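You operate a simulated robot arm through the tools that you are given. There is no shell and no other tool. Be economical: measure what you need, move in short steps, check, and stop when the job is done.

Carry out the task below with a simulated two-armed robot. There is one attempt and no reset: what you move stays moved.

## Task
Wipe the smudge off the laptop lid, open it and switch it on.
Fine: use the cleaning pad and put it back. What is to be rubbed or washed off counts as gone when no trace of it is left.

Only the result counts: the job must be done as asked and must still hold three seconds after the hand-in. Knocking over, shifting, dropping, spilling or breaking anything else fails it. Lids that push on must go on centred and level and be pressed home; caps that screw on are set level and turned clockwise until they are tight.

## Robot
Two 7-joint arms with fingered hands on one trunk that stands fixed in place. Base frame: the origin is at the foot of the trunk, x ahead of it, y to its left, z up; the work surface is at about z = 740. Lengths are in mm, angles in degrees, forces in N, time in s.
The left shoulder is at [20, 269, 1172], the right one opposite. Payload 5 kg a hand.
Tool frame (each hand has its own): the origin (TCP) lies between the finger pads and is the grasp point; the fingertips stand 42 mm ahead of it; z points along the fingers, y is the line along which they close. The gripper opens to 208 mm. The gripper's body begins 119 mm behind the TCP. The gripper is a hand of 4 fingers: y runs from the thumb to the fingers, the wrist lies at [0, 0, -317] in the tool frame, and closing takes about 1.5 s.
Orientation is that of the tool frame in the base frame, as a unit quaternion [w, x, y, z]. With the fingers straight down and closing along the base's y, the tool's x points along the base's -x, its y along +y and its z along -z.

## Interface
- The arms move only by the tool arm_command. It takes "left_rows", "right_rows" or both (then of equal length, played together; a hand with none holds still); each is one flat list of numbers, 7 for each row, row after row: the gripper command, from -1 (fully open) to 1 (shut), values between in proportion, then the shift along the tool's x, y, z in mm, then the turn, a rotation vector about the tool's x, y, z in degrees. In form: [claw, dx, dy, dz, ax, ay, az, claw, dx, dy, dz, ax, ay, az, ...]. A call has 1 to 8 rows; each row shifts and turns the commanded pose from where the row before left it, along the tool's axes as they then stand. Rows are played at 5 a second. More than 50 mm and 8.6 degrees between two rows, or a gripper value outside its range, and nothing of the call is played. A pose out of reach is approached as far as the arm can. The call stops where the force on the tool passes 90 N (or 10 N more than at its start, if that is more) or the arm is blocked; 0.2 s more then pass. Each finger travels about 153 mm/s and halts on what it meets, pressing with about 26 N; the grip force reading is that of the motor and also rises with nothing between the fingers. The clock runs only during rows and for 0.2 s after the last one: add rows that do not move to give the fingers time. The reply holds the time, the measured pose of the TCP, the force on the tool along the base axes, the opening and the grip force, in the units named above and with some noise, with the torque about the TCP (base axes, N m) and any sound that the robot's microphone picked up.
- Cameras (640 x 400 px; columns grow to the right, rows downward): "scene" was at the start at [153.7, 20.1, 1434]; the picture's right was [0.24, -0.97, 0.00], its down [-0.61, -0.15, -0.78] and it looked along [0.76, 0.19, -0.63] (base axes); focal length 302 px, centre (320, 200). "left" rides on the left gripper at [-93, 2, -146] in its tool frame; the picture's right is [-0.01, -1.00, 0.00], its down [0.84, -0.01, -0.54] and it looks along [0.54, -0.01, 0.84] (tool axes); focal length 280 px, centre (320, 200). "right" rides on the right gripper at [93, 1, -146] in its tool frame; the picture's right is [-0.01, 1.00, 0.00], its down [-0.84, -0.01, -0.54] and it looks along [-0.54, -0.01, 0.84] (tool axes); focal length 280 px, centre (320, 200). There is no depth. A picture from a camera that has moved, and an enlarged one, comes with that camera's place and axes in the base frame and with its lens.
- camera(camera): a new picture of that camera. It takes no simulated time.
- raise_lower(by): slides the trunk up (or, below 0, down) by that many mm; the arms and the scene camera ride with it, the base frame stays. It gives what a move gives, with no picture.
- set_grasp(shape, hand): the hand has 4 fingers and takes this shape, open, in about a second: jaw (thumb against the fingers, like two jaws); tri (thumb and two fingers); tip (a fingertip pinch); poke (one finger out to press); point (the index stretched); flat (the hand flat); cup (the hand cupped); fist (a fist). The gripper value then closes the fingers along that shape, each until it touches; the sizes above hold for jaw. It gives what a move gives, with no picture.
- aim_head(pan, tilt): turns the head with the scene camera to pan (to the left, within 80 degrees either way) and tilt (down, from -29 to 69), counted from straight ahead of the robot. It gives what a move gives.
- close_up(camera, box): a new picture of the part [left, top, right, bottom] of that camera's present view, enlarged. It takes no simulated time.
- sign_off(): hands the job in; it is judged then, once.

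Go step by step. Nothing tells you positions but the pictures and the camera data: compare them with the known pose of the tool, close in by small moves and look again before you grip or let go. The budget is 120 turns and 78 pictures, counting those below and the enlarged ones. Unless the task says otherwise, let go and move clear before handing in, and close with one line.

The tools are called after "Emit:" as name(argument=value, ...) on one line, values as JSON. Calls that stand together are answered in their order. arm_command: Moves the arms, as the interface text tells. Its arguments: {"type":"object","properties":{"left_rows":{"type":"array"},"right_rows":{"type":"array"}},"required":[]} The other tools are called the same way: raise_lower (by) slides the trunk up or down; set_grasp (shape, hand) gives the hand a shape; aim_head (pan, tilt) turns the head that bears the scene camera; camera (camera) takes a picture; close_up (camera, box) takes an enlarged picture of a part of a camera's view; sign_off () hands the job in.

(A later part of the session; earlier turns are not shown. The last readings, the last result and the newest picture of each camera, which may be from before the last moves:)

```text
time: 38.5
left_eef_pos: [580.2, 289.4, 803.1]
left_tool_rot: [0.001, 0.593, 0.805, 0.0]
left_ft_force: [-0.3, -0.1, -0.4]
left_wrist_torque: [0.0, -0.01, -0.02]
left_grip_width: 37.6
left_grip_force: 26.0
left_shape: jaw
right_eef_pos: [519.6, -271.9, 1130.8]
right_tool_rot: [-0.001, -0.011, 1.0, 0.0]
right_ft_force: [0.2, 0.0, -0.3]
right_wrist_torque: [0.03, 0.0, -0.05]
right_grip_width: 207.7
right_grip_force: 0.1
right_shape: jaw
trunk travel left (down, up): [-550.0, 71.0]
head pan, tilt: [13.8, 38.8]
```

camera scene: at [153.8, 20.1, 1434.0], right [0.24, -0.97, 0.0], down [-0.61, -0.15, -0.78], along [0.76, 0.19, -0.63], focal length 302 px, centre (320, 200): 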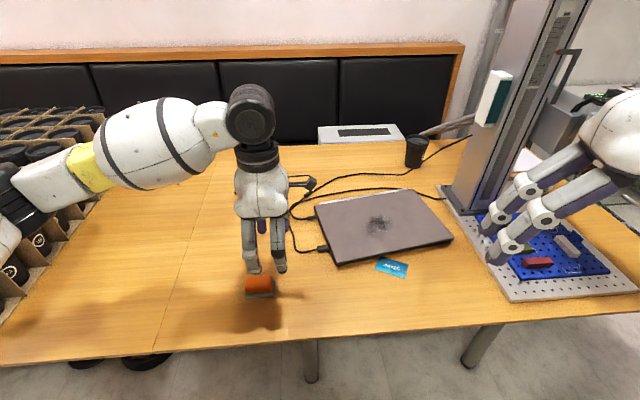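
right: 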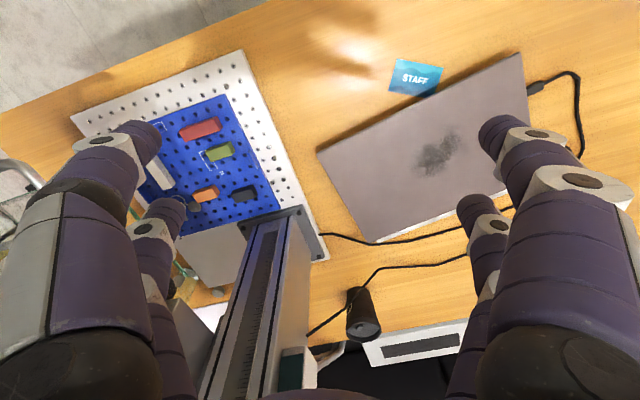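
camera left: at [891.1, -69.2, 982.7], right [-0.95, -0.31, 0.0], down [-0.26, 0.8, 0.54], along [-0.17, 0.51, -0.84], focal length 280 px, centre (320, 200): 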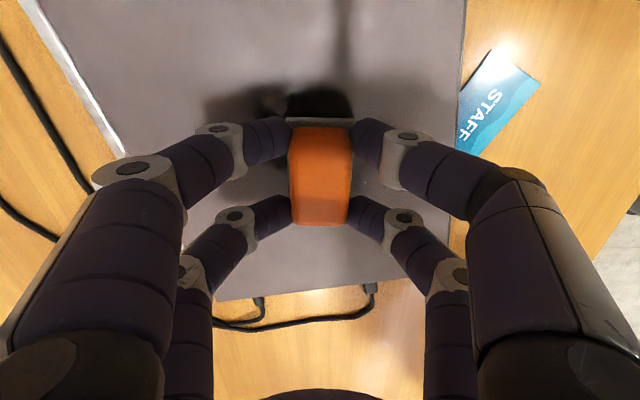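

Emit:
arm_command(left_rows=[1, 0, 0, 3, 0, 0, 0, 1, 0, 0, 2, 0, 0, 0, 1, 0, 0, 1.5, 0, 0, 0, 1, 0, 0, 0, 0, 0, 0])

Emit:
close_up(camera="scene", box=[220, 240, 300, 310])

```text
time: 39.5
left_eef_pos: [580.2, 288.7, 796.8]
left_tool_rot: [0.0, 0.593, 0.805, 0.0]
left_ft_force: [0.3, -1.0, -0.4]
left_wrist_torque: [-0.03, -0.02, 0.0]
left_grip_width: 37.6
left_grip_force: 25.8
left_shape: jaw
right_eef_pos: [519.1, -271.1, 1131.5]
right_tool_rot: [0.0, -0.011, 1.0, -0.001]
right_ft_force: [0.0, -0.3, 0.6]
right_wrist_torque: [-0.06, -0.05, 0.03]
right_grip_width: 207.9
right_grip_force: 0.1
right_shape: jaw
trunk travel left (down, up): [-550.0, 71.0]
head pan, tilt: [13.8, 38.8]
```

```text
5.71 times, centred on (260, 275) of scene
camera zoom: at [153.7, 20.1, 1434.0], right [0.24, -0.97, 0.0], down [-0.61, -0.15, -0.78], along [0.76, 0.19, -0.63], focal length 1724 px, centre (663, -229)
```

zoom: 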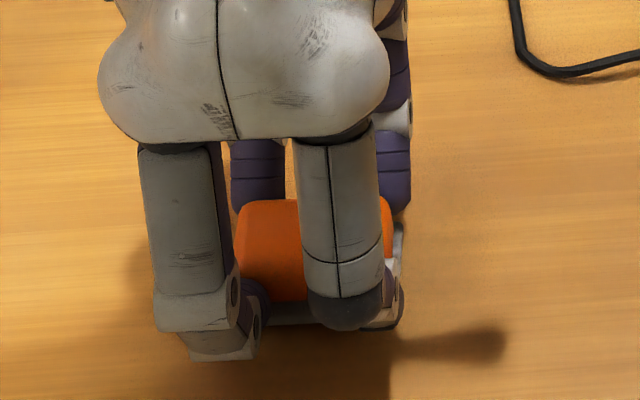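

Emit:
arm_command(left_rows=[1, 0, 0, 1.5, 0, 0, 0, 1, 0, 0, 1, 0, 0, 0, 1, 0, 0, 0, 0, 0, 0])

Emit:
arm_command(left_rows=[1, 0, 0, 1, 0, 0, 0, 1, 0, 0, 0, 0, 0, 0])

```text
time: 40.3
left_eef_pos: [580.3, 288.4, 795.3]
left_tool_rot: [0.0, 0.593, 0.805, -0.001]
left_ft_force: [0.1, 0.5, -0.7]
left_wrist_torque: [0.02, -0.01, -0.01]
left_grip_width: 37.4
left_grip_force: 26.0
left_shape: jaw
right_eef_pos: [519.0, -271.8, 1129.9]
right_tool_rot: [0.001, -0.011, 1.0, 0.0]
right_ft_force: [-0.1, -0.2, -0.6]
right_wrist_torque: [0.01, 0.02, -0.06]
right_grip_width: 207.7
right_grip_force: 0.2
right_shape: jaw
trunk travel left (down, up): [-550.0, 71.0]
head pan, tilt: [13.8, 38.8]
```

```text
time: 40.9
left_eef_pos: [580.6, 289.4, 794.7]
left_tool_rot: [0.001, 0.593, 0.805, 0.001]
left_ft_force: [-0.1, -0.4, -0.4]
left_wrist_torque: [0.03, 0.0, 0.0]
left_grip_width: 37.7
left_grip_force: 25.8
left_shape: jaw
right_eef_pos: [519.2, -271.5, 1130.7]
right_tool_rot: [0.0, -0.011, 1.0, -0.001]
right_ft_force: [-0.7, 0.4, 0.0]
right_wrist_torque: [-0.01, -0.03, 0.0]
right_grip_width: 207.9
right_grip_force: 0.2
right_shape: jaw
trunk travel left (down, up): [-550.0, 71.0]
head pan, tilt: [13.8, 38.8]
```

No contact yet: the pad slid up a little in the grip. I'll go down by millimetres.

Emit:
arm_command(left_rows=[1, 0, 0, 1, 0, 0, 0, 1, 0, 0, 0, 0, 0, 0])

Emit:
arm_command(left_rows=[1, 0, 0, 1, 0, 0, 0, 1, 0, 0, 0, 0, 0, 0])

Emit:
arm_command(left_rows=[1, 0, 0, 1, 0, 0, 0, 1, 0, 0, 0, 0, 0, 0])

```text
time: 41.5
left_eef_pos: [581.0, 290.1, 793.7]
left_tool_rot: [0.0, 0.593, 0.805, 0.0]
left_ft_force: [0.4, -0.1, -0.6]
left_wrist_torque: [-0.01, -0.02, -0.01]
left_grip_width: 37.6
left_grip_force: 26.3
left_shape: jaw
right_eef_pos: [519.1, -271.7, 1130.0]
right_tool_rot: [0.0, -0.011, 1.0, 0.0]
right_ft_force: [0.4, 0.3, -0.4]
right_wrist_torque: [0.0, 0.0, 0.0]
right_grip_width: 207.7
right_grip_force: 0.1
right_shape: jaw
trunk travel left (down, up): [-550.0, 71.0]
head pan, tilt: [13.8, 38.8]
```

```text
time: 42.1
left_eef_pos: [581.5, 288.0, 792.2]
left_tool_rot: [-0.001, 0.594, 0.805, 0.001]
left_ft_force: [0.5, -0.5, 0.0]
left_wrist_torque: [0.02, 0.03, 0.01]
left_grip_width: 37.4
left_grip_force: 25.9
left_shape: jaw
right_eef_pos: [518.4, -270.5, 1130.3]
right_tool_rot: [0.001, -0.011, 1.0, 0.0]
right_ft_force: [-1.0, 0.9, 0.2]
right_wrist_torque: [-0.02, -0.01, -0.01]
right_grip_width: 208.0
right_grip_force: 0.1
right_shape: jaw
trunk travel left (down, up): [-550.0, 71.0]
head pan, tilt: [13.8, 38.8]
```

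```text
time: 42.7
left_eef_pos: [580.9, 288.3, 792.5]
left_tool_rot: [0.001, 0.594, 0.805, 0.0]
left_ft_force: [-0.2, -0.4, 6.1]
left_wrist_torque: [-0.02, 0.06, 0.02]
left_grip_width: 37.4
left_grip_force: 26.2
left_shape: jaw
right_eef_pos: [519.6, -271.7, 1130.6]
right_tool_rot: [0.0, -0.012, 1.0, -0.001]
right_ft_force: [0.5, 0.3, 0.9]
right_wrist_torque: [0.02, -0.01, 0.01]
right_grip_width: 207.9
right_grip_force: 0.0
right_shape: jaw
trunk travel left (down, up): [-550.0, 71.0]
head pan, tilt: [13.8, 38.8]
```

The pad touches the table. Releasing and lifting clear.

Emit:
arm_command(left_rows=[0.6, 0, 0, 0, 0, 0, 0, 0.4, 0, 0, 0, 0, 0, 0, 0.2, 0, 0, 0, 0, 0, 0, 0, 0, 0, 0, 0, 0, 0, 0, 0, 0, -40, 0, 0, 0, 0, 0, 0, -40, 0, 0, 0, 0, 0, 0, -40, 0, 0, 0])

Emit:
camera(camera="left")

Emit:
close_up(camera="scene", box=[220, 260, 300, 310])

```text
time: 44.3
left_eef_pos: [580.9, 290.4, 912.2]
left_tool_rot: [0.0, 0.593, 0.805, 0.0]
left_ft_force: [-0.9, -0.7, 1.5]
left_wrist_torque: [0.03, -0.06, 0.02]
left_grip_width: 103.2
left_grip_force: 0.0
left_shape: jaw
right_eef_pos: [518.9, -271.9, 1131.1]
right_tool_rot: [0.0, -0.012, 1.0, 0.001]
right_ft_force: [0.5, 1.3, 0.2]
right_wrist_torque: [0.06, -0.03, 0.01]
right_grip_width: 208.1
right_grip_force: 0.2
right_shape: jaw
trunk travel left (down, up): [-550.0, 71.0]
head pan, tilt: [13.8, 38.8]
```

```text
48 pictures are left
camera left: at [610.7, 201.3, 1058.7], right [-0.95, -0.31, 0.0], down [-0.26, 0.8, 0.54], along [-0.17, 0.51, -0.84], focal length 280 px, centre (320, 200)
```

left: 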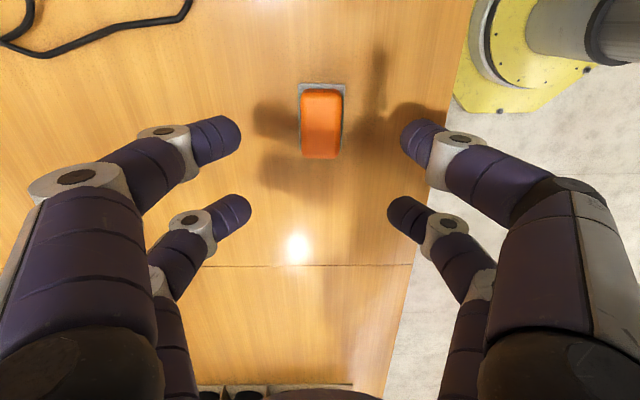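

```text
8.00 times, centred on (260, 285) of scene
camera zoom: at [153.4, 19.8, 1434.1], right [0.24, -0.97, 0.0], down [-0.61, -0.15, -0.78], along [0.76, 0.19, -0.63], focal length 2414 px, centre (800, -480)
```

zoom: 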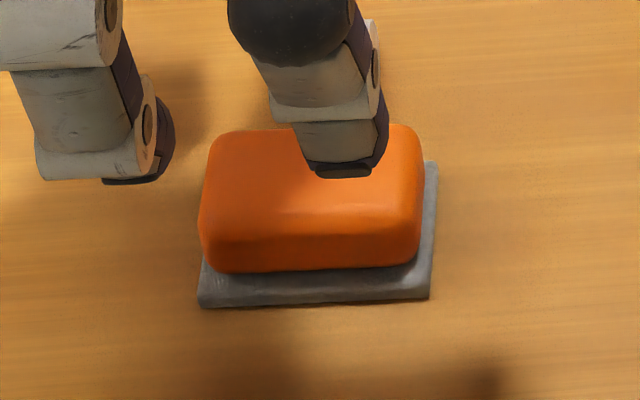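

The pad is back as it was. Next is the lid, so I'll study the laptop's front edge.

Emit:
close_up(camera="scene", box=[330, 240, 400, 284])

Emit:
close_up(camera="scene", box=[390, 225, 460, 269])

```text
9.09 times, centred on (365, 262) of scene
camera zoom: at [153.4, 19.8, 1434.1], right [0.24, -0.97, 0.0], down [-0.61, -0.15, -0.78], along [0.76, 0.19, -0.63], focal length 2743 px, centre (-89, -364)
```

zoom: 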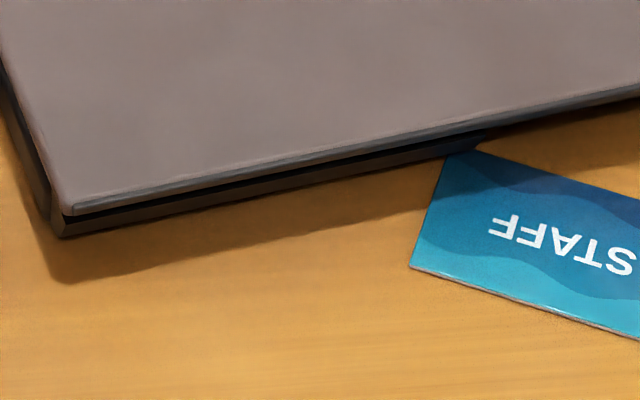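

```text
9.09 times, centred on (425, 247) of scene
camera zoom: at [153.4, 19.8, 1434.1], right [0.24, -0.97, 0.0], down [-0.61, -0.15, -0.78], along [0.76, 0.19, -0.63], focal length 2743 px, centre (-634, -227)
```

zoom: 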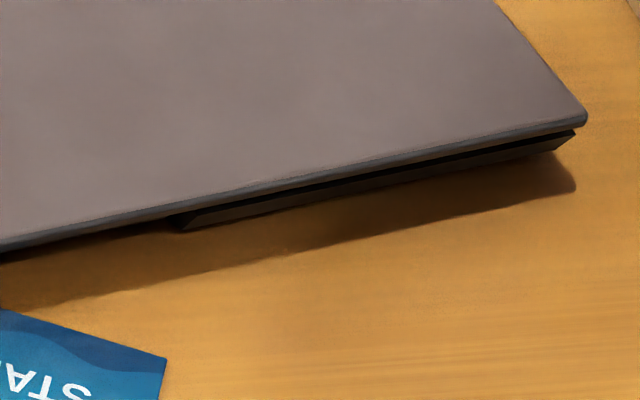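

The lid overhangs a notch in the base that runs from about (766, -16) to (807, -90), and the card sits by its left half. I'll lift with one finger of the right hand at the notch's right part. First I'll shape the right hand to "poke" and look at it, while moving the left hand back out of the way.

Emit:
set_grasp(hand="right", shape="poke")

Emit:
arm_command(left_rows=[0, 40, -10, -20, 0, 0, 0, 0, 40, -10, -20, 0, 0, 0, 0, 40, 0, -20, 0, 0, 0, 0, 0, 0, 0, 0, 0, 0, 0, 0, 0, 0, 0, 0, 0])

Emit:
camera(camera="right")

Emit:
aim_head(pan=-5, tilt=35)

Emit:
camera(camera="scene")

```text
time: 45.2
left_eef_pos: [581.6, 290.5, 911.5]
left_tool_rot: [0.001, 0.593, 0.805, 0.0]
left_ft_force: [0.6, 0.2, -0.5]
left_wrist_torque: [-0.03, 0.01, -0.01]
left_grip_width: 103.6
left_grip_force: 0.0
left_shape: jaw
right_eef_pos: [520.3, -271.5, 1130.8]
right_tool_rot: [0.0, -0.011, 1.0, 0.0]
right_ft_force: [-0.8, 0.2, -0.5]
right_wrist_torque: [-0.03, 0.01, 0.02]
right_grip_width: 0.0
right_grip_force: 0.0
right_shape: poke
trunk travel left (down, up): [-550.0, 71.0]
head pan, tilt: [13.8, 38.8]
```

```text
time: 46.4
left_eef_pos: [524.6, 398.4, 970.8]
left_tool_rot: [0.0, 0.594, 0.805, 0.0]
left_ft_force: [-0.3, 1.5, -0.5]
left_wrist_torque: [-0.05, 0.01, 0.02]
left_grip_width: 103.7
left_grip_force: 0.0
left_shape: jaw
right_eef_pos: [520.0, -271.4, 1130.3]
right_tool_rot: [0.0, -0.012, 1.0, 0.0]
right_ft_force: [-0.3, 0.2, -0.1]
right_wrist_torque: [0.0, 0.02, 0.01]
right_grip_width: 0.0
right_grip_force: 0.1
right_shape: poke
trunk travel left (down, up): [-550.0, 71.0]
head pan, tilt: [13.8, 38.8]
```

```text
44 pictures are left
camera right: at [426.7, -271.2, 1277.9], right [-0.01, 1.0, 0.0], down [0.84, 0.01, 0.54], along [0.54, 0.0, -0.84], focal length 280 px, centre (320, 200)
```

right: 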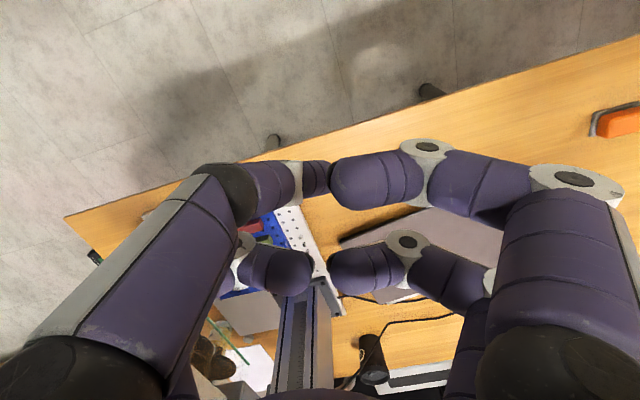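

```text
time: 47.2
left_eef_pos: [525.8, 397.9, 971.5]
left_tool_rot: [0.001, 0.593, 0.805, 0.0]
left_ft_force: [0.0, -0.7, 0.0]
left_wrist_torque: [0.0, 0.01, 0.01]
left_grip_width: 103.7
left_grip_force: 0.0
left_shape: jaw
right_eef_pos: [520.1, -270.5, 1130.8]
right_tool_rot: [-0.001, -0.011, 1.0, -0.001]
right_ft_force: [0.6, 0.6, -0.5]
right_wrist_torque: [0.0, 0.0, 0.0]
right_grip_width: 0.2
right_grip_force: 0.1
right_shape: poke
trunk travel left (down, up): [-550.0, 71.0]
head pan, tilt: [-5.0, 35.0]
```

```text
43 pictures are left
camera scene: at [158.4, -8.1, 1439.7], right [-0.09, -1.0, 0.0], down [-0.57, 0.05, -0.82], along [0.82, -0.07, -0.57], focal length 302 px, centre (320, 200)
```

scene: 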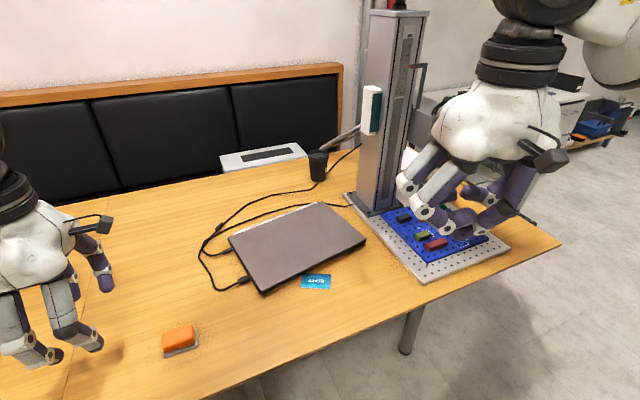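

I'll zoom in on the right hand to see which finger stands out.

Emit:
close_up(camera="scene", box=[380, 70, 580, 260])

Emit:
set_grasp(hand="right", shape="point")

Emit:
close_up(camera="scene", box=[380, 70, 580, 260])

Emit:
camera(camera="right")

```text
2.11 times, centred on (480, 165) of scene
camera zoom: at [158.4, -8.1, 1439.7], right [-0.09, -1.0, 0.0], down [-0.57, 0.05, -0.82], along [0.82, -0.07, -0.57], focal length 635 px, centre (-17, 274)
```

zoom: 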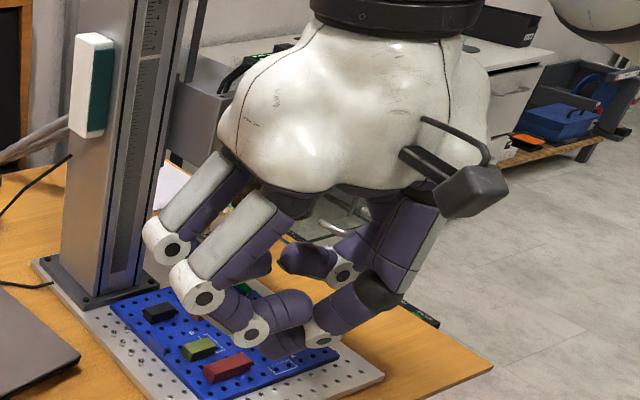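

```text
time: 48.1
left_eef_pos: [524.8, 397.3, 971.8]
left_tool_rot: [0.0, 0.594, 0.805, 0.0]
left_ft_force: [0.5, -0.4, -0.6]
left_wrist_torque: [0.0, 0.01, 0.03]
left_grip_width: 103.5
left_grip_force: 0.0
left_shape: jaw
right_eef_pos: [519.6, -270.0, 1130.0]
right_tool_rot: [-0.001, -0.012, 1.0, 0.001]
right_ft_force: [0.0, 0.4, 0.5]
right_wrist_torque: [-0.01, 0.02, 0.02]
right_grip_width: 201.9
right_grip_force: 0.1
right_shape: point
trunk travel left (down, up): [-550.0, 71.0]
head pan, tilt: [-5.0, 35.0]
```

```text
2.11 times, centred on (480, 165) of scene
camera zoom: at [158.1, -8.1, 1439.7], right [-0.09, -1.0, 0.0], down [-0.57, 0.05, -0.82], along [0.82, -0.07, -0.57], focal length 635 px, centre (-17, 274)
```

zoom: 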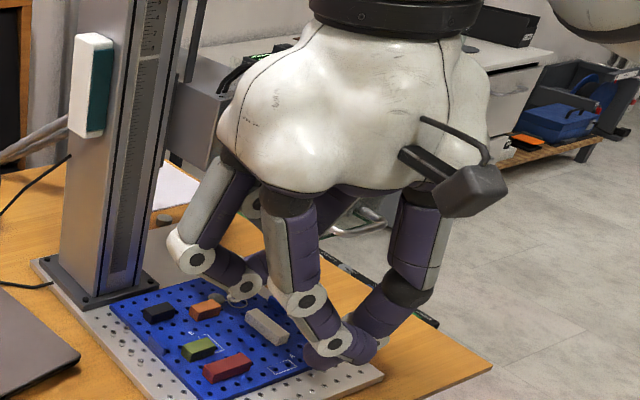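

```text
40 pictures are left
camera right: at [426.4, -271.7, 1277.9], right [-0.01, 1.0, 0.0], down [0.84, 0.01, 0.54], along [0.54, 0.0, -0.84], focal length 280 px, centre (320, 200)
```

right: 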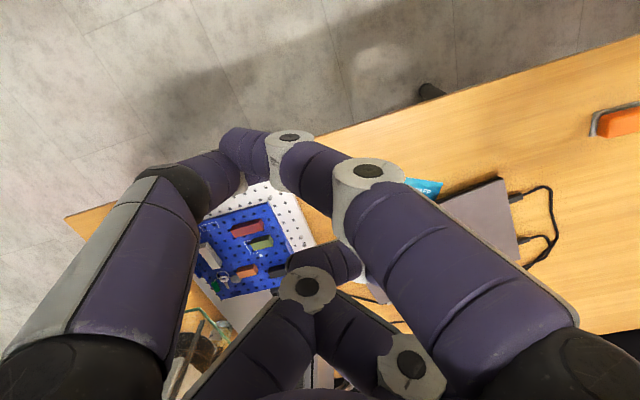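

The shapes do move the fingers. I'll use the closed jaw pitched forward, so the lower finger pair goes under the lid while the upper pair rides above it. I'll move the right hand in front of the notch, high up, and turn it to face the laptop.

Emit:
set_grasp(hand="right", shape="jaw")

Emit:
arm_command(right_rows=[0, -30.9, 24, 28.8, 0, 0, 0, 0.5, -30.9, 24, 28.8, 0, 0, 0, 1, -30.9, 24, 28.8, 0, 0, 0, 1, -30.9, 24, 28.8, 0, 0, 0, 1, -30.9, 24, 28.8, 0, 0, 0, 1, -30.9, 24, 28.8, 0, 0, 0, 1, -30.9, 24, 28.8, 0, 0, 0, 1, -30.9, 24, 28.8, 0, 0, 0])

Emit:
arm_command(right_rows=[1, 0, 0, 0, 0, 0, -7, 1, 0, 0, 0, 0, 0, -7, 1, 0, 0, 0, 0, 0, -7, 1, 0, 0, 0, 0, 0, -7, 1, 0, 0, 0, 0, -8, 0, 1, 0, 0, 0, 0, -8, 0, 1, 0, 0, 0, 0, -8, 0, 1, 0, 0, 0, 0, -8, 0])

Emit:
arm_command(right_rows=[1, 0, 0, 0, 0, -8, 0, 1, 0, 0, 0, 0, -8, 0, 1, 0, 0, 0, 0, 0, 0])

Emit:
camera(camera="right")

Emit:
camera(camera="scene")

```text
time: 49.0
left_eef_pos: [525.0, 398.1, 970.8]
left_tool_rot: [0.0, 0.593, 0.805, 0.0]
left_ft_force: [0.1, -0.9, 0.2]
left_wrist_torque: [-0.04, -0.02, 0.01]
left_grip_width: 103.4
left_grip_force: 0.1
left_shape: jaw
right_eef_pos: [518.7, -271.6, 1130.1]
right_tool_rot: [0.0, -0.011, 1.0, 0.0]
right_ft_force: [-0.1, 0.1, -0.6]
right_wrist_torque: [-0.01, 0.01, -0.02]
right_grip_width: 207.5
right_grip_force: 0.1
right_shape: jaw
trunk travel left (down, up): [-550.0, 71.0]
head pan, tilt: [-5.0, 35.0]
```

```text
time: 50.8
left_eef_pos: [526.5, 396.9, 969.6]
left_tool_rot: [-0.001, 0.593, 0.805, 0.001]
left_ft_force: [1.2, 0.8, -0.4]
left_wrist_torque: [-0.05, 0.09, 0.03]
left_grip_width: 103.4
left_grip_force: 0.0
left_shape: jaw
right_eef_pos: [762.6, -74.9, 900.9]
right_tool_rot: [0.0, -0.011, 1.0, 0.0]
right_ft_force: [0.8, 0.3, 1.1]
right_wrist_torque: [-0.03, 0.05, 0.0]
right_grip_width: 0.0
right_grip_force: 26.2
right_shape: jaw
trunk travel left (down, up): [-550.0, 71.0]
head pan, tilt: [-5.0, 35.0]
```

```text
time: 52.6
left_eef_pos: [523.8, 397.1, 970.9]
left_tool_rot: [0.0, 0.593, 0.805, 0.0]
left_ft_force: [0.6, -0.7, 0.2]
left_wrist_torque: [0.05, 0.05, 0.0]
left_grip_width: 103.7
left_grip_force: 0.1
left_shape: jaw
right_eef_pos: [763.0, -74.7, 901.4]
right_tool_rot: [0.268, -0.243, 0.929, 0.07]
right_ft_force: [0.6, -0.1, 0.5]
right_wrist_torque: [0.06, 0.11, 0.03]
right_grip_width: 0.0
right_grip_force: 25.7
right_shape: jaw
trunk travel left (down, up): [-550.0, 71.0]
head pan, tilt: [-5.0, 35.0]
```

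```text
time: 53.4
left_eef_pos: [523.0, 397.2, 969.7]
left_tool_rot: [0.001, 0.593, 0.805, 0.0]
left_ft_force: [-0.4, 0.0, 0.5]
left_wrist_torque: [0.0, -0.05, 0.02]
left_grip_width: 103.7
left_grip_force: 0.1
left_shape: jaw
right_eef_pos: [760.6, -74.1, 900.0]
right_tool_rot: [0.394, -0.231, 0.884, 0.103]
right_ft_force: [-0.4, 0.5, 0.0]
right_wrist_torque: [-0.04, 0.0, -0.03]
right_grip_width: 0.1
right_grip_force: 25.7
right_shape: jaw
trunk travel left (down, up): [-550.0, 71.0]
head pan, tilt: [-5.0, 35.0]
```

```text
39 pictures are left
camera right: at [612.3, -155.8, 929.4], right [-0.48, 0.88, 0.01], down [0.15, 0.07, 0.99], along [0.86, 0.48, -0.16], focal length 280 px, centre (320, 200)
```

right: 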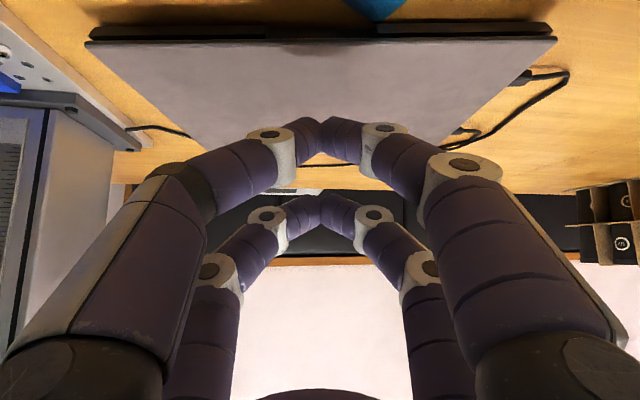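

```text
38 pictures are left
camera scene: at [158.1, -7.8, 1439.8], right [-0.09, -1.0, 0.0], down [-0.57, 0.05, -0.82], along [0.82, -0.07, -0.57], focal length 302 px, centre (320, 200)
```

scene: 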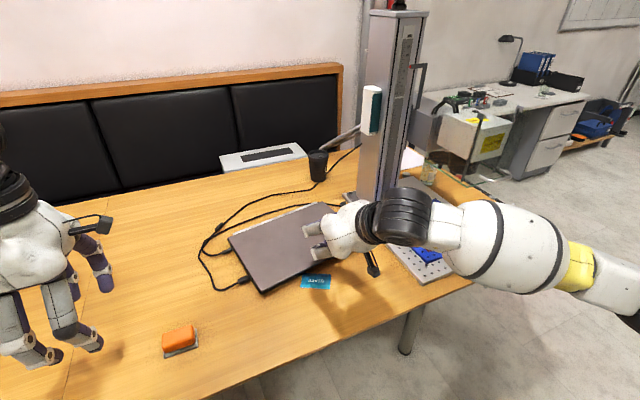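

The hand camera looks from below and shows the notch well. Enlarging it.

Emit:
close_up(camera="right", box=[240, 0, 420, 150])

```text
2.67 times, centred on (330, 75) of right
camera zoom: at [612.3, -155.8, 929.4], right [-0.48, 0.88, 0.01], down [0.15, 0.07, 0.99], along [0.86, 0.48, -0.16], focal length 748 px, centre (293, 533)
```

zoom: 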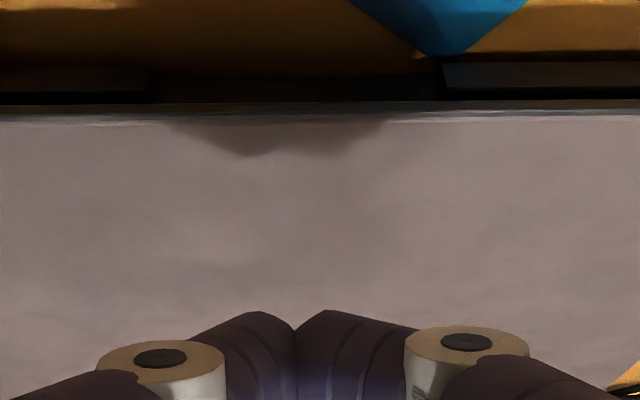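

The lid edge is about 6 mm thick (z 764–770) and I'm centred on the notch. I'll shift slightly right, away from the card, and come down in front of the edge.

Emit:
arm_command(right_rows=[1, 15, -4, 13.5, 0, 0, 0, 1, 15, -4, 13.5, 0, 0, 0, 1, 14.9, -4, 13.4, 0, 0, 0, 1, 14.9, 0, 13.4, 0, 0, 0, 1, 0, 0, 0, 0, 0, 0])

Emit:
close_up(camera="right", box=[220, 0, 420, 150])

Emit:
close_up(camera="scene", box=[260, 190, 400, 300])

```text
time: 54.6
left_eef_pos: [523.7, 397.2, 971.0]
left_tool_rot: [0.001, 0.593, 0.805, 0.0]
left_ft_force: [-0.2, 0.1, 0.4]
left_wrist_torque: [-0.03, -0.04, -0.01]
left_grip_width: 103.3
left_grip_force: 0.1
left_shape: jaw
right_eef_pos: [768.8, -84.7, 818.9]
right_tool_rot: [0.393, -0.231, 0.884, 0.103]
right_ft_force: [-0.1, 0.0, 0.0]
right_wrist_torque: [0.0, 0.01, -0.03]
right_grip_width: 0.0
right_grip_force: 26.0
right_shape: jaw
trunk travel left (down, up): [-550.0, 71.0]
head pan, tilt: [-5.0, 35.0]
```

```text
2.67 times, centred on (320, 75) of right
camera zoom: at [619.2, -166.8, 848.2], right [-0.48, 0.88, 0.01], down [0.15, 0.07, 0.99], along [0.86, 0.48, -0.16], focal length 748 px, centre (320, 533)
```

zoom: 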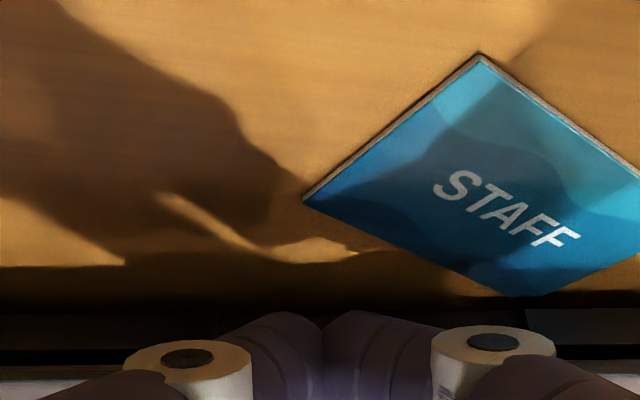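

```text
3.64 times, centred on (330, 245) of scene
camera zoom: at [158.0, -8.0, 1439.8], right [-0.09, -1.0, 0.0], down [-0.57, 0.05, -0.82], along [0.82, -0.07, -0.57], focal length 1097 px, centre (284, 36)
```

zoom: 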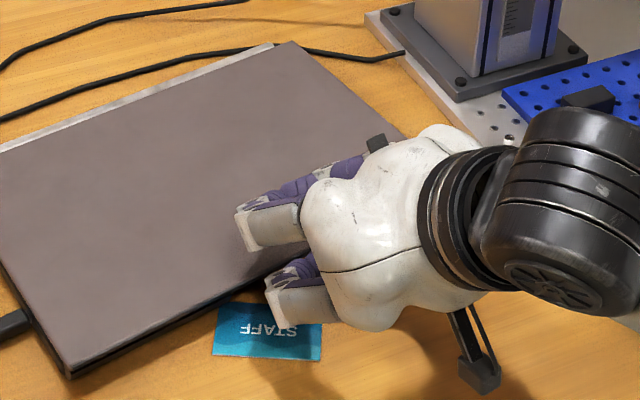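

The card lies clear of the laptop and the fingers are just in front of the edge. I'll lower to finger-gap height and ease forward under the lid.

Emit:
arm_command(right_rows=[1, 6.7, 0, 6, 0, 0, 0, 1, 6.7, 0, 6.1, 0, 0, 0, 1, 0, 0, 0, 0, 0, 0, 1, -3.4, 0, 3.7, 0, 0, 0, 1, -3.3, 0, 3.7, 0, 0, 0, 1, 0, 0, 0, 0, 0, 0])

Emit:
close_up(camera="right", box=[220, 0, 420, 150])

```text
time: 56.0
left_eef_pos: [525.5, 397.1, 970.1]
left_tool_rot: [0.0, 0.594, 0.805, 0.0]
left_ft_force: [-0.2, 1.2, 0.1]
left_wrist_torque: [0.06, -0.02, 0.03]
left_grip_width: 103.4
left_grip_force: 0.1
left_shape: jaw
right_eef_pos: [777.2, -78.9, 800.2]
right_tool_rot: [0.394, -0.231, 0.884, 0.103]
right_ft_force: [-0.5, 0.1, 0.0]
right_wrist_torque: [0.02, 0.01, 0.0]
right_grip_width: 0.1
right_grip_force: 26.1
right_shape: jaw
trunk travel left (down, up): [-550.0, 71.0]
head pan, tilt: [-5.0, 35.0]
```

```text
2.67 times, centred on (320, 75) of right
camera zoom: at [627.2, -161.1, 830.1], right [-0.48, 0.88, 0.01], down [0.15, 0.07, 0.99], along [0.86, 0.48, -0.16], focal length 748 px, centre (320, 533)
```

zoom: 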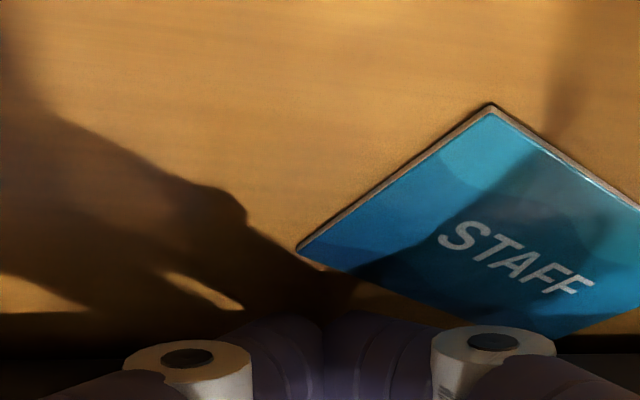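

Emit:
arm_command(right_rows=[1, -2.7, 0, 3, 0, 0, 0, 1, 0, 0, 0, 0, 0, 0])

Emit:
arm_command(right_rows=[1, -2, 0, 2.2, 0, 0, 0, 1, 0, 0, 0, 0, 0, 0])

Emit:
arm_command(right_rows=[1, -2, 0, 2.2, 0, 0, 0, 1, 0, 0, 0, 0, 0, 0])

Emit:
camera(camera="right")

```text
time: 56.6
left_eef_pos: [524.3, 396.6, 970.9]
left_tool_rot: [0.0, 0.593, 0.805, 0.001]
left_ft_force: [-0.3, 0.6, -0.7]
left_wrist_torque: [0.0, 0.0, 0.0]
left_grip_width: 103.8
left_grip_force: 0.1
left_shape: jaw
right_eef_pos: [778.3, -78.7, 800.4]
right_tool_rot: [0.393, -0.231, 0.884, 0.103]
right_ft_force: [-4.2, -2.2, -0.1]
right_wrist_torque: [-0.08, 0.12, 0.01]
right_grip_width: 0.1
right_grip_force: 26.1
right_shape: jaw
trunk travel left (down, up): [-550.0, 71.0]
head pan, tilt: [-5.0, 35.0]
```

```text
time: 57.2
left_eef_pos: [525.2, 397.1, 970.1]
left_tool_rot: [0.0, 0.593, 0.805, 0.0]
left_ft_force: [0.3, -0.1, 0.2]
left_wrist_torque: [0.0, 0.01, 0.01]
left_grip_width: 103.4
left_grip_force: 0.1
left_shape: jaw
right_eef_pos: [782.3, -77.0, 800.4]
right_tool_rot: [0.393, -0.231, 0.884, 0.103]
right_ft_force: [-13.0, -7.0, -0.5]
right_wrist_torque: [-0.24, 0.45, 0.05]
right_grip_width: 0.1
right_grip_force: 26.0
right_shape: jaw
trunk travel left (down, up): [-550.0, 71.0]
head pan, tilt: [-5.0, 35.0]
```

```text
time: 57.8
left_eef_pos: [524.9, 397.6, 971.2]
left_tool_rot: [0.0, 0.594, 0.805, 0.0]
left_ft_force: [0.4, 0.2, -0.3]
left_wrist_torque: [0.0, -0.03, 0.0]
left_grip_width: 103.6
left_grip_force: 0.1
left_shape: jaw
right_eef_pos: [785.5, -74.3, 800.4]
right_tool_rot: [0.394, -0.231, 0.884, 0.103]
right_ft_force: [-13.8, -9.4, -0.3]
right_wrist_torque: [-0.32, 0.41, 0.05]
right_grip_width: 0.0
right_grip_force: 25.6
right_shape: jaw
trunk travel left (down, up): [-550.0, 71.0]
head pan, tilt: [-5.0, 35.0]
```

```text
33 pictures are left
camera right: at [635.7, -156.5, 830.4], right [-0.48, 0.88, 0.01], down [0.15, 0.07, 0.99], along [0.86, 0.48, -0.16], focal length 280 px, centre (320, 200)
```

right: 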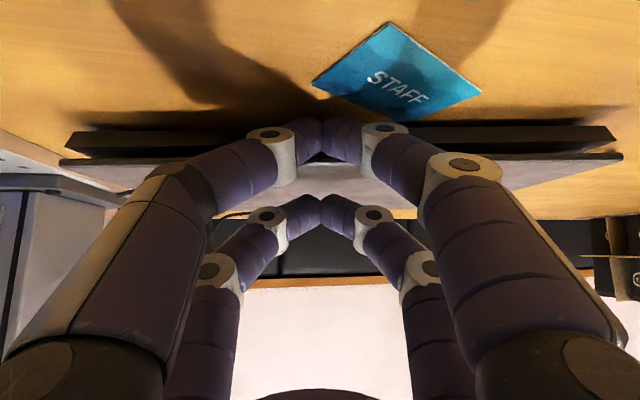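

The fingertip seems lodged at the notch with about 16 N horizontally. I'll back off 2 mm, then lift a few millimetres to see whether it catches the lid.

Emit:
arm_command(right_rows=[1, 1.3, 0, -1.5, 0, 0, 0, 1, -2.2, 0, -2, 0, 0, 0, 1, -2.2, 0, -2, 0, 0, 0, 1, -2.2, 0, -2, 0, 0, 0])

Emit:
camera(camera="right")

```text
time: 58.8
left_eef_pos: [524.6, 396.5, 970.0]
left_tool_rot: [-0.001, 0.593, 0.805, 0.001]
left_ft_force: [-0.6, -0.4, 0.7]
left_wrist_torque: [0.01, 0.03, -0.01]
left_grip_width: 103.5
left_grip_force: 0.0
left_shape: jaw
right_eef_pos: [783.3, -74.9, 810.9]
right_tool_rot: [0.393, -0.231, 0.884, 0.103]
right_ft_force: [-0.2, 0.2, -0.2]
right_wrist_torque: [-0.06, 0.04, -0.04]
right_grip_width: 0.1
right_grip_force: 25.6
right_shape: jaw
trunk travel left (down, up): [-550.0, 71.0]
head pan, tilt: [-5.0, 35.0]
```

```text
32 pictures are left
camera right: at [634.2, -157.4, 840.3], right [-0.48, 0.88, 0.01], down [0.15, 0.07, 0.99], along [0.86, 0.48, -0.16], focal length 280 px, centre (320, 200)
```

right: 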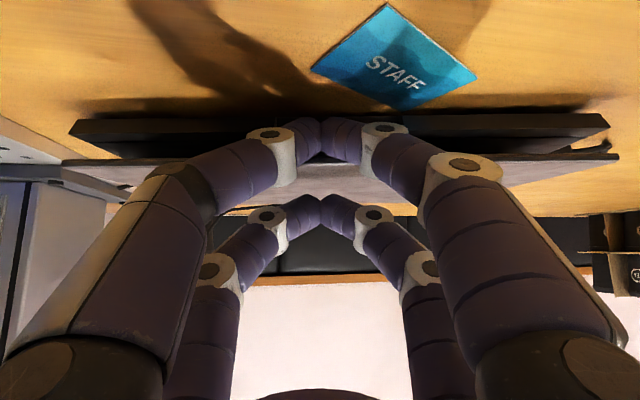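

The base moved with the view but the lid edge did not, so the lid seems to have lifted with the finger. I'll check from the scene camera.

Emit:
close_up(camera="scene", box=[220, 190, 380, 300])

```text
3.64 times, centred on (300, 245) of scene
camera zoom: at [158.3, -8.1, 1439.7], right [-0.09, -1.0, 0.0], down [-0.57, 0.05, -0.82], along [0.82, -0.07, -0.57], focal length 1097 px, centre (393, 36)
```

zoom: 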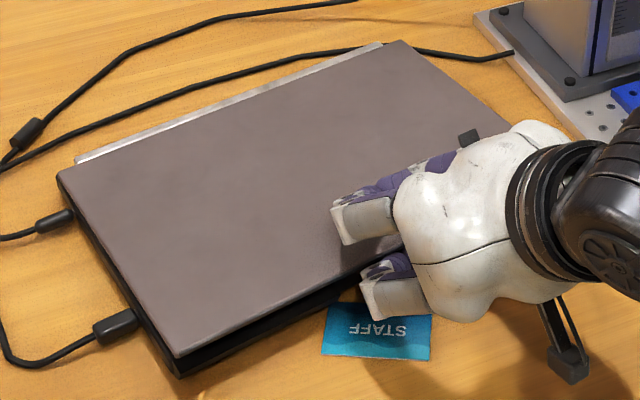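

The lid is up about 10 mm on the finger. I'll follow its arc about the hinge.

Emit:
arm_command(right_rows=[1, -8.2, 0, -6.5, 0, 0, 0, 1, -8.2, 0, -6.5, 0, 0, 0, 1, -9.1, 0, -6, 0, 0, 0, 1, -9.1, 0, -6, 0, 0, 0, 1, -9.6, 0, -5.2, 0, 0, 0, 1, -9.6, 0, -5.2, 0, 0, 0, 1, -10, 0, -4.3, 0, 0, 0, 1, -10, 0, -4.3, 0, 0, 0])

Emit:
camera(camera="scene")

Emit:
camera(camera="right")

```text
time: 60.6
left_eef_pos: [525.4, 396.8, 970.7]
left_tool_rot: [0.0, 0.593, 0.805, 0.0]
left_ft_force: [-0.1, 0.5, 0.6]
left_wrist_torque: [-0.01, 0.01, 0.0]
left_grip_width: 103.5
left_grip_force: 0.0
left_shape: jaw
right_eef_pos: [798.5, -68.1, 894.5]
right_tool_rot: [0.394, -0.23, 0.884, 0.103]
right_ft_force: [0.2, -0.4, 0.5]
right_wrist_torque: [0.0, 0.07, -0.06]
right_grip_width: 0.1
right_grip_force: 25.8
right_shape: jaw
trunk travel left (down, up): [-550.0, 71.0]
head pan, tilt: [-5.0, 35.0]
```

```text
30 pictures are left
camera scene: at [158.2, -8.0, 1439.7], right [-0.09, -1.0, 0.0], down [-0.57, 0.05, -0.82], along [0.82, -0.07, -0.57], focal length 302 px, centre (320, 200)
```

scene: 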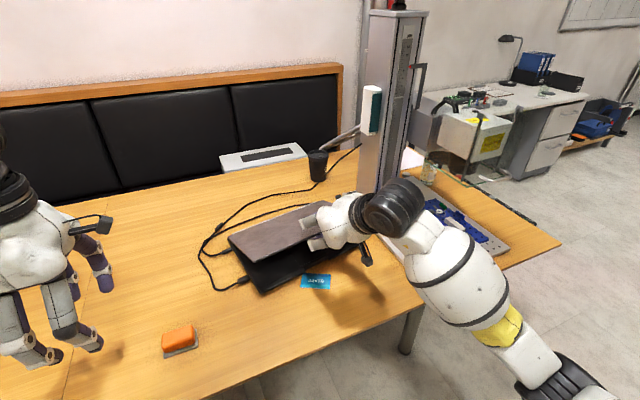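

```text
29 pictures are left
camera right: at [648.4, -149.9, 924.3], right [-0.48, 0.88, 0.01], down [0.15, 0.07, 0.99], along [0.86, 0.48, -0.16], focal length 280 px, centre (320, 200)
```

right: 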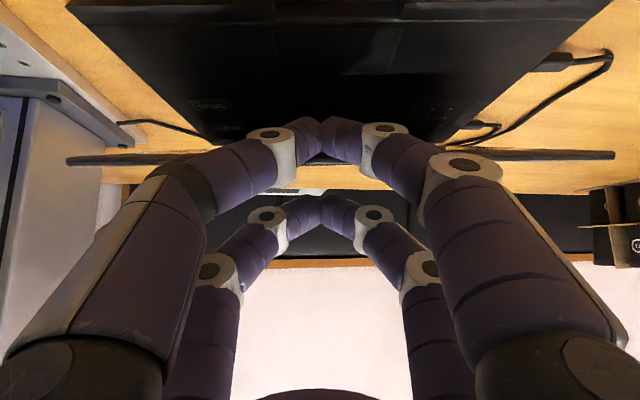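

It works: the lid is about 20° open with no force. Continuing along the arc.

Emit:
arm_command(right_rows=[1, -10.3, 0, -3.5, 0, 0, 0, 1, -10.4, 0, -3.4, 0, 0, 0, 1, -10.6, 0, -2.6, 0, 0, 0, 1, -10.6, 0, -2.5, 0, 0, 0, 1, -10.7, 0, -1.6, 0, 0, 0, 1, -10.8, 0, -1.6, 0, 0, 0, 1, -10.9, 0, -0.7, 0, 0, 0, 1, -10.9, 0, -0.6, 0, 0, 0])

Emit:
arm_command(right_rows=[1, -10.9, 0, 0.3, 0, 0, 0, 1, -10.9, 0, 0.3, 0, 0, 0, 1, -10.9, 0, 1.2, 0, 0, 0, 1, -10.9, 0, 1.3, 0, 0, 0, 1, -10.7, 0, 2.1, 0, 0, 0, 1, -10.7, 0, 2.2, 0, 0, 0, 1, -10.5, 0, 3.1, 0, 0, 0, 1, -10.4, 0, 3.1, 0, 0, 0])

Emit:
camera(camera="scene")

Emit:
camera(camera="right")

```text
time: 62.4
left_eef_pos: [524.4, 397.3, 969.7]
left_tool_rot: [0.0, 0.593, 0.805, -0.001]
left_ft_force: [0.4, 0.2, -1.3]
left_wrist_torque: [0.0, 0.02, 0.04]
left_grip_width: 103.4
left_grip_force: 0.1
left_shape: jaw
right_eef_pos: [838.4, -44.7, 970.1]
right_tool_rot: [0.394, -0.231, 0.884, 0.103]
right_ft_force: [-0.6, -1.2, 0.1]
right_wrist_torque: [-0.08, 0.01, 0.01]
right_grip_width: 0.2
right_grip_force: 26.4
right_shape: jaw
trunk travel left (down, up): [-550.0, 71.0]
head pan, tilt: [-5.0, 35.0]
```

```text
time: 64.2
left_eef_pos: [525.7, 397.1, 970.5]
left_tool_rot: [0.0, 0.593, 0.805, 0.0]
left_ft_force: [0.3, -0.1, -1.0]
left_wrist_torque: [0.0, -0.04, -0.05]
left_grip_width: 103.8
left_grip_force: 0.1
left_shape: jaw
right_eef_pos: [896.9, -11.5, 1025.0]
right_tool_rot: [0.393, -0.231, 0.884, 0.103]
right_ft_force: [-0.8, -1.2, 0.8]
right_wrist_torque: [-0.03, 0.07, -0.03]
right_grip_width: 0.1
right_grip_force: 25.8
right_shape: jaw
trunk travel left (down, up): [-550.0, 71.0]
head pan, tilt: [-5.0, 35.0]
```

```text
28 pictures are left
camera scene: at [158.1, -8.1, 1439.7], right [-0.09, -1.0, 0.0], down [-0.57, 0.05, -0.82], along [0.82, -0.07, -0.57], focal length 302 px, centre (320, 200)
```

scene: 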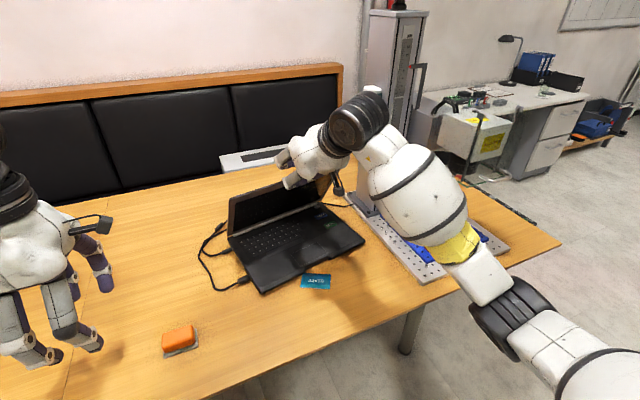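

```text
27 pictures are left
camera right: at [746.3, -93.6, 1054.5], right [-0.48, 0.88, 0.01], down [0.15, 0.07, 0.99], along [0.86, 0.48, -0.16], focal length 280 px, centre (320, 200)
```

right: 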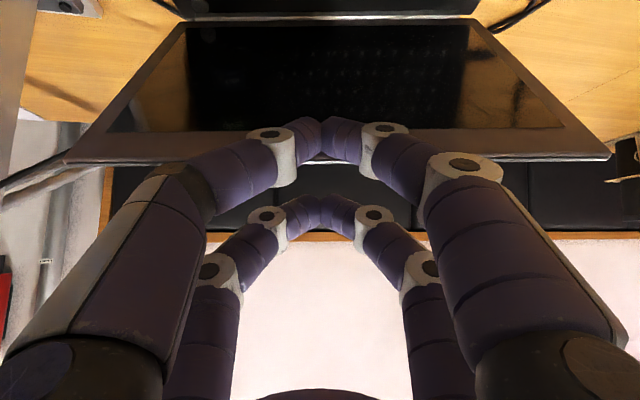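

Lid is about 60° open. Continuing to roughly 100°.

Emit:
arm_command(right_rows=[1, -10.2, 0, 4, 0, 0, 0, 1, -10.1, 0, 4, 0, 0, 0, 1, -9.8, 0, 4.9, 0, 0, 0, 1, -9.7, 0, 4.9, 0, 0, 0, 1, -9.3, 0, 5.7, 0, 0, 0, 1, -9.3, 0, 5.7, 0, 0, 0, 1, -8.8, 0, 6.5, 0, 0, 0, 1, -8.7, 0, 6.5, 0, 0, 0])

Emit:
arm_command(right_rows=[1, -8.2, 0, 7.2, 0, 0, 0, 1, -8.2, 0, 7.3, 0, 0, 0, 1, -7.5, 0, 7.9, 0, 0, 0, 1, -7.5, 0, 7.9, 0, 0, 0, 1, -6.8, 0, 8.5, 0, 0, 0, 1, -6.7, 0, 8.6, 0, 0, 0, 1, -6.1, 0, 9.1, 0, 0, 0, 1, -6, 0, 9.1, 0, 0, 0])

Emit:
camera(camera="right")

Emit:
camera(camera="scene")

```text
time: 66.0
left_eef_pos: [524.5, 398.1, 970.8]
left_tool_rot: [0.0, 0.594, 0.805, 0.0]
left_ft_force: [0.9, -0.4, -0.2]
left_wrist_torque: [0.02, -0.02, 0.06]
left_grip_width: 103.5
left_grip_force: 0.1
left_shape: jaw
right_eef_pos: [968.2, 27.8, 1050.8]
right_tool_rot: [0.393, -0.232, 0.884, 0.103]
right_ft_force: [-1.0, 0.6, 0.3]
right_wrist_torque: [-0.02, 0.07, -0.03]
right_grip_width: 0.2
right_grip_force: 25.9
right_shape: jaw
trunk travel left (down, up): [-550.0, 71.0]
head pan, tilt: [-5.0, 35.0]
```

```text
time: 67.8
left_eef_pos: [525.0, 397.9, 970.6]
left_tool_rot: [0.0, 0.593, 0.805, -0.001]
left_ft_force: [0.1, -0.4, -0.4]
left_wrist_torque: [0.0, 0.0, 0.02]
left_grip_width: 103.4
left_grip_force: 0.1
left_shape: jaw
right_eef_pos: [1043.4, 71.2, 1049.4]
right_tool_rot: [0.394, -0.231, 0.884, 0.103]
right_ft_force: [0.2, 0.3, 0.0]
right_wrist_torque: [-0.01, -0.03, 0.0]
right_grip_width: 0.0
right_grip_force: 25.6
right_shape: jaw
trunk travel left (down, up): [-550.0, 71.0]
head pan, tilt: [-5.0, 35.0]
```

```text
26 pictures are left
camera right: at [894.0, -11.8, 1080.4], right [-0.48, 0.88, 0.01], down [0.15, 0.07, 0.99], along [0.86, 0.48, -0.16], focal length 280 px, centre (320, 200)
```

right: 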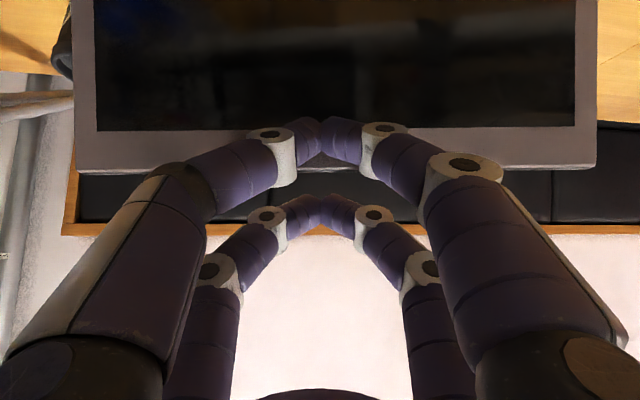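

```text
25 pictures are left
camera scene: at [158.1, -7.9, 1439.7], right [-0.09, -1.0, 0.0], down [-0.57, 0.05, -0.82], along [0.82, -0.07, -0.57], focal length 302 px, centre (320, 200)
```

scene: 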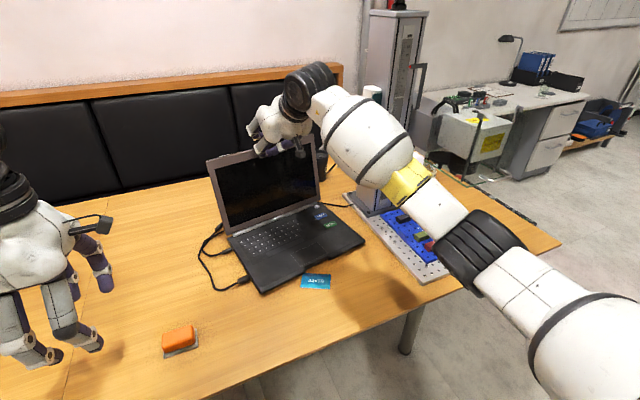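

The lid is about 100° open. I'll nudge it another 5°, then withdraw backwards and up.

Emit:
arm_command(right_rows=[1, -5.2, 0, 9.6, 0, 0, 0, 1, -5.2, 0, 9.6, 0, 0, 0, 1, 0, 0, 0, 0, 0, 0, 1, 13.4, 0, -14.9, 0, 0, 0, 1, 20, 0, -22.3, 0, 0, 0, 1, 26.8, 0, -29.8, 0, 0, 0, 1, 26.8, 0, -29.8, 0, 0, 0])

Emit:
arm_command(right_rows=[1, 26.8, -10, -29.8, 0, 0, 0, 1, 26.8, -20, -29.8, 0, 0, 0, 1, 26.8, -20, -29.8, 0, 0, 0, 1, 0, 0, 0, 0, 0, 0])

Emit:
camera(camera="scene")

Emit:
close_up(camera="scene", box=[190, 130, 390, 310])

```text
time: 69.4
left_eef_pos: [523.9, 396.3, 971.4]
left_tool_rot: [-0.001, 0.594, 0.805, 0.0]
left_ft_force: [-0.2, 0.4, 0.7]
left_wrist_torque: [0.06, -0.02, -0.01]
left_grip_width: 103.4
left_grip_force: 0.1
left_shape: jaw
right_eef_pos: [948.0, 17.7, 1045.1]
right_tool_rot: [0.394, -0.231, 0.884, 0.102]
right_ft_force: [-0.6, -0.3, 0.4]
right_wrist_torque: [0.01, 0.03, 0.02]
right_grip_width: 0.0
right_grip_force: 25.5
right_shape: jaw
trunk travel left (down, up): [-550.0, 71.0]
head pan, tilt: [-5.0, 35.0]
```

```text
time: 70.4
left_eef_pos: [523.6, 398.4, 971.7]
left_tool_rot: [0.0, 0.593, 0.805, 0.0]
left_ft_force: [0.0, -0.3, 0.8]
left_wrist_torque: [0.04, -0.08, -0.01]
left_grip_width: 103.4
left_grip_force: 0.1
left_shape: jaw
right_eef_pos: [868.0, -82.3, 1044.2]
right_tool_rot: [0.393, -0.232, 0.884, 0.103]
right_ft_force: [-0.4, 0.1, 0.9]
right_wrist_torque: [0.0, -0.03, -0.06]
right_grip_width: 0.0
right_grip_force: 25.5
right_shape: jaw
trunk travel left (down, up): [-550.0, 71.0]
head pan, tilt: [-5.0, 35.0]
```

```text
24 pictures are left
camera scene: at [157.5, -8.2, 1439.8], right [-0.09, -1.0, 0.0], down [-0.57, 0.05, -0.82], along [0.82, -0.07, -0.57], focal length 302 px, centre (320, 200)
```

scene: 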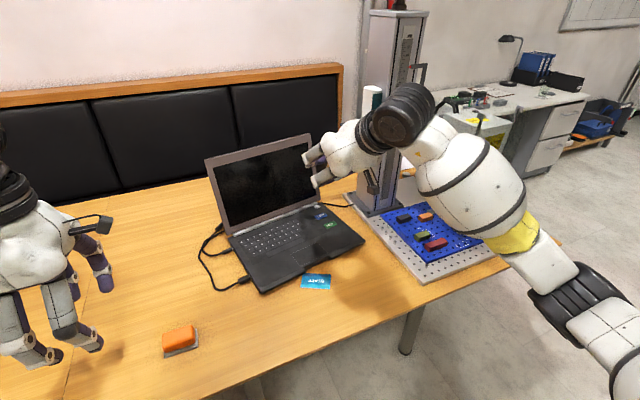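

```text
2.22 times, centred on (290, 220) of scene
camera zoom: at [157.5, -8.2, 1439.8], right [-0.09, -1.0, 0.0], down [-0.57, 0.05, -0.82], along [0.82, -0.07, -0.57], focal length 671 px, centre (387, 156)
```

zoom: 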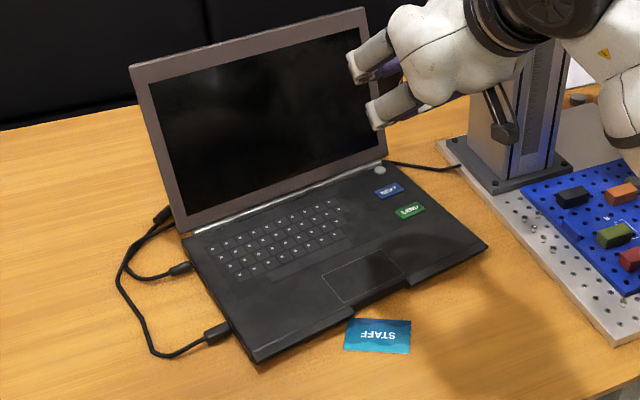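

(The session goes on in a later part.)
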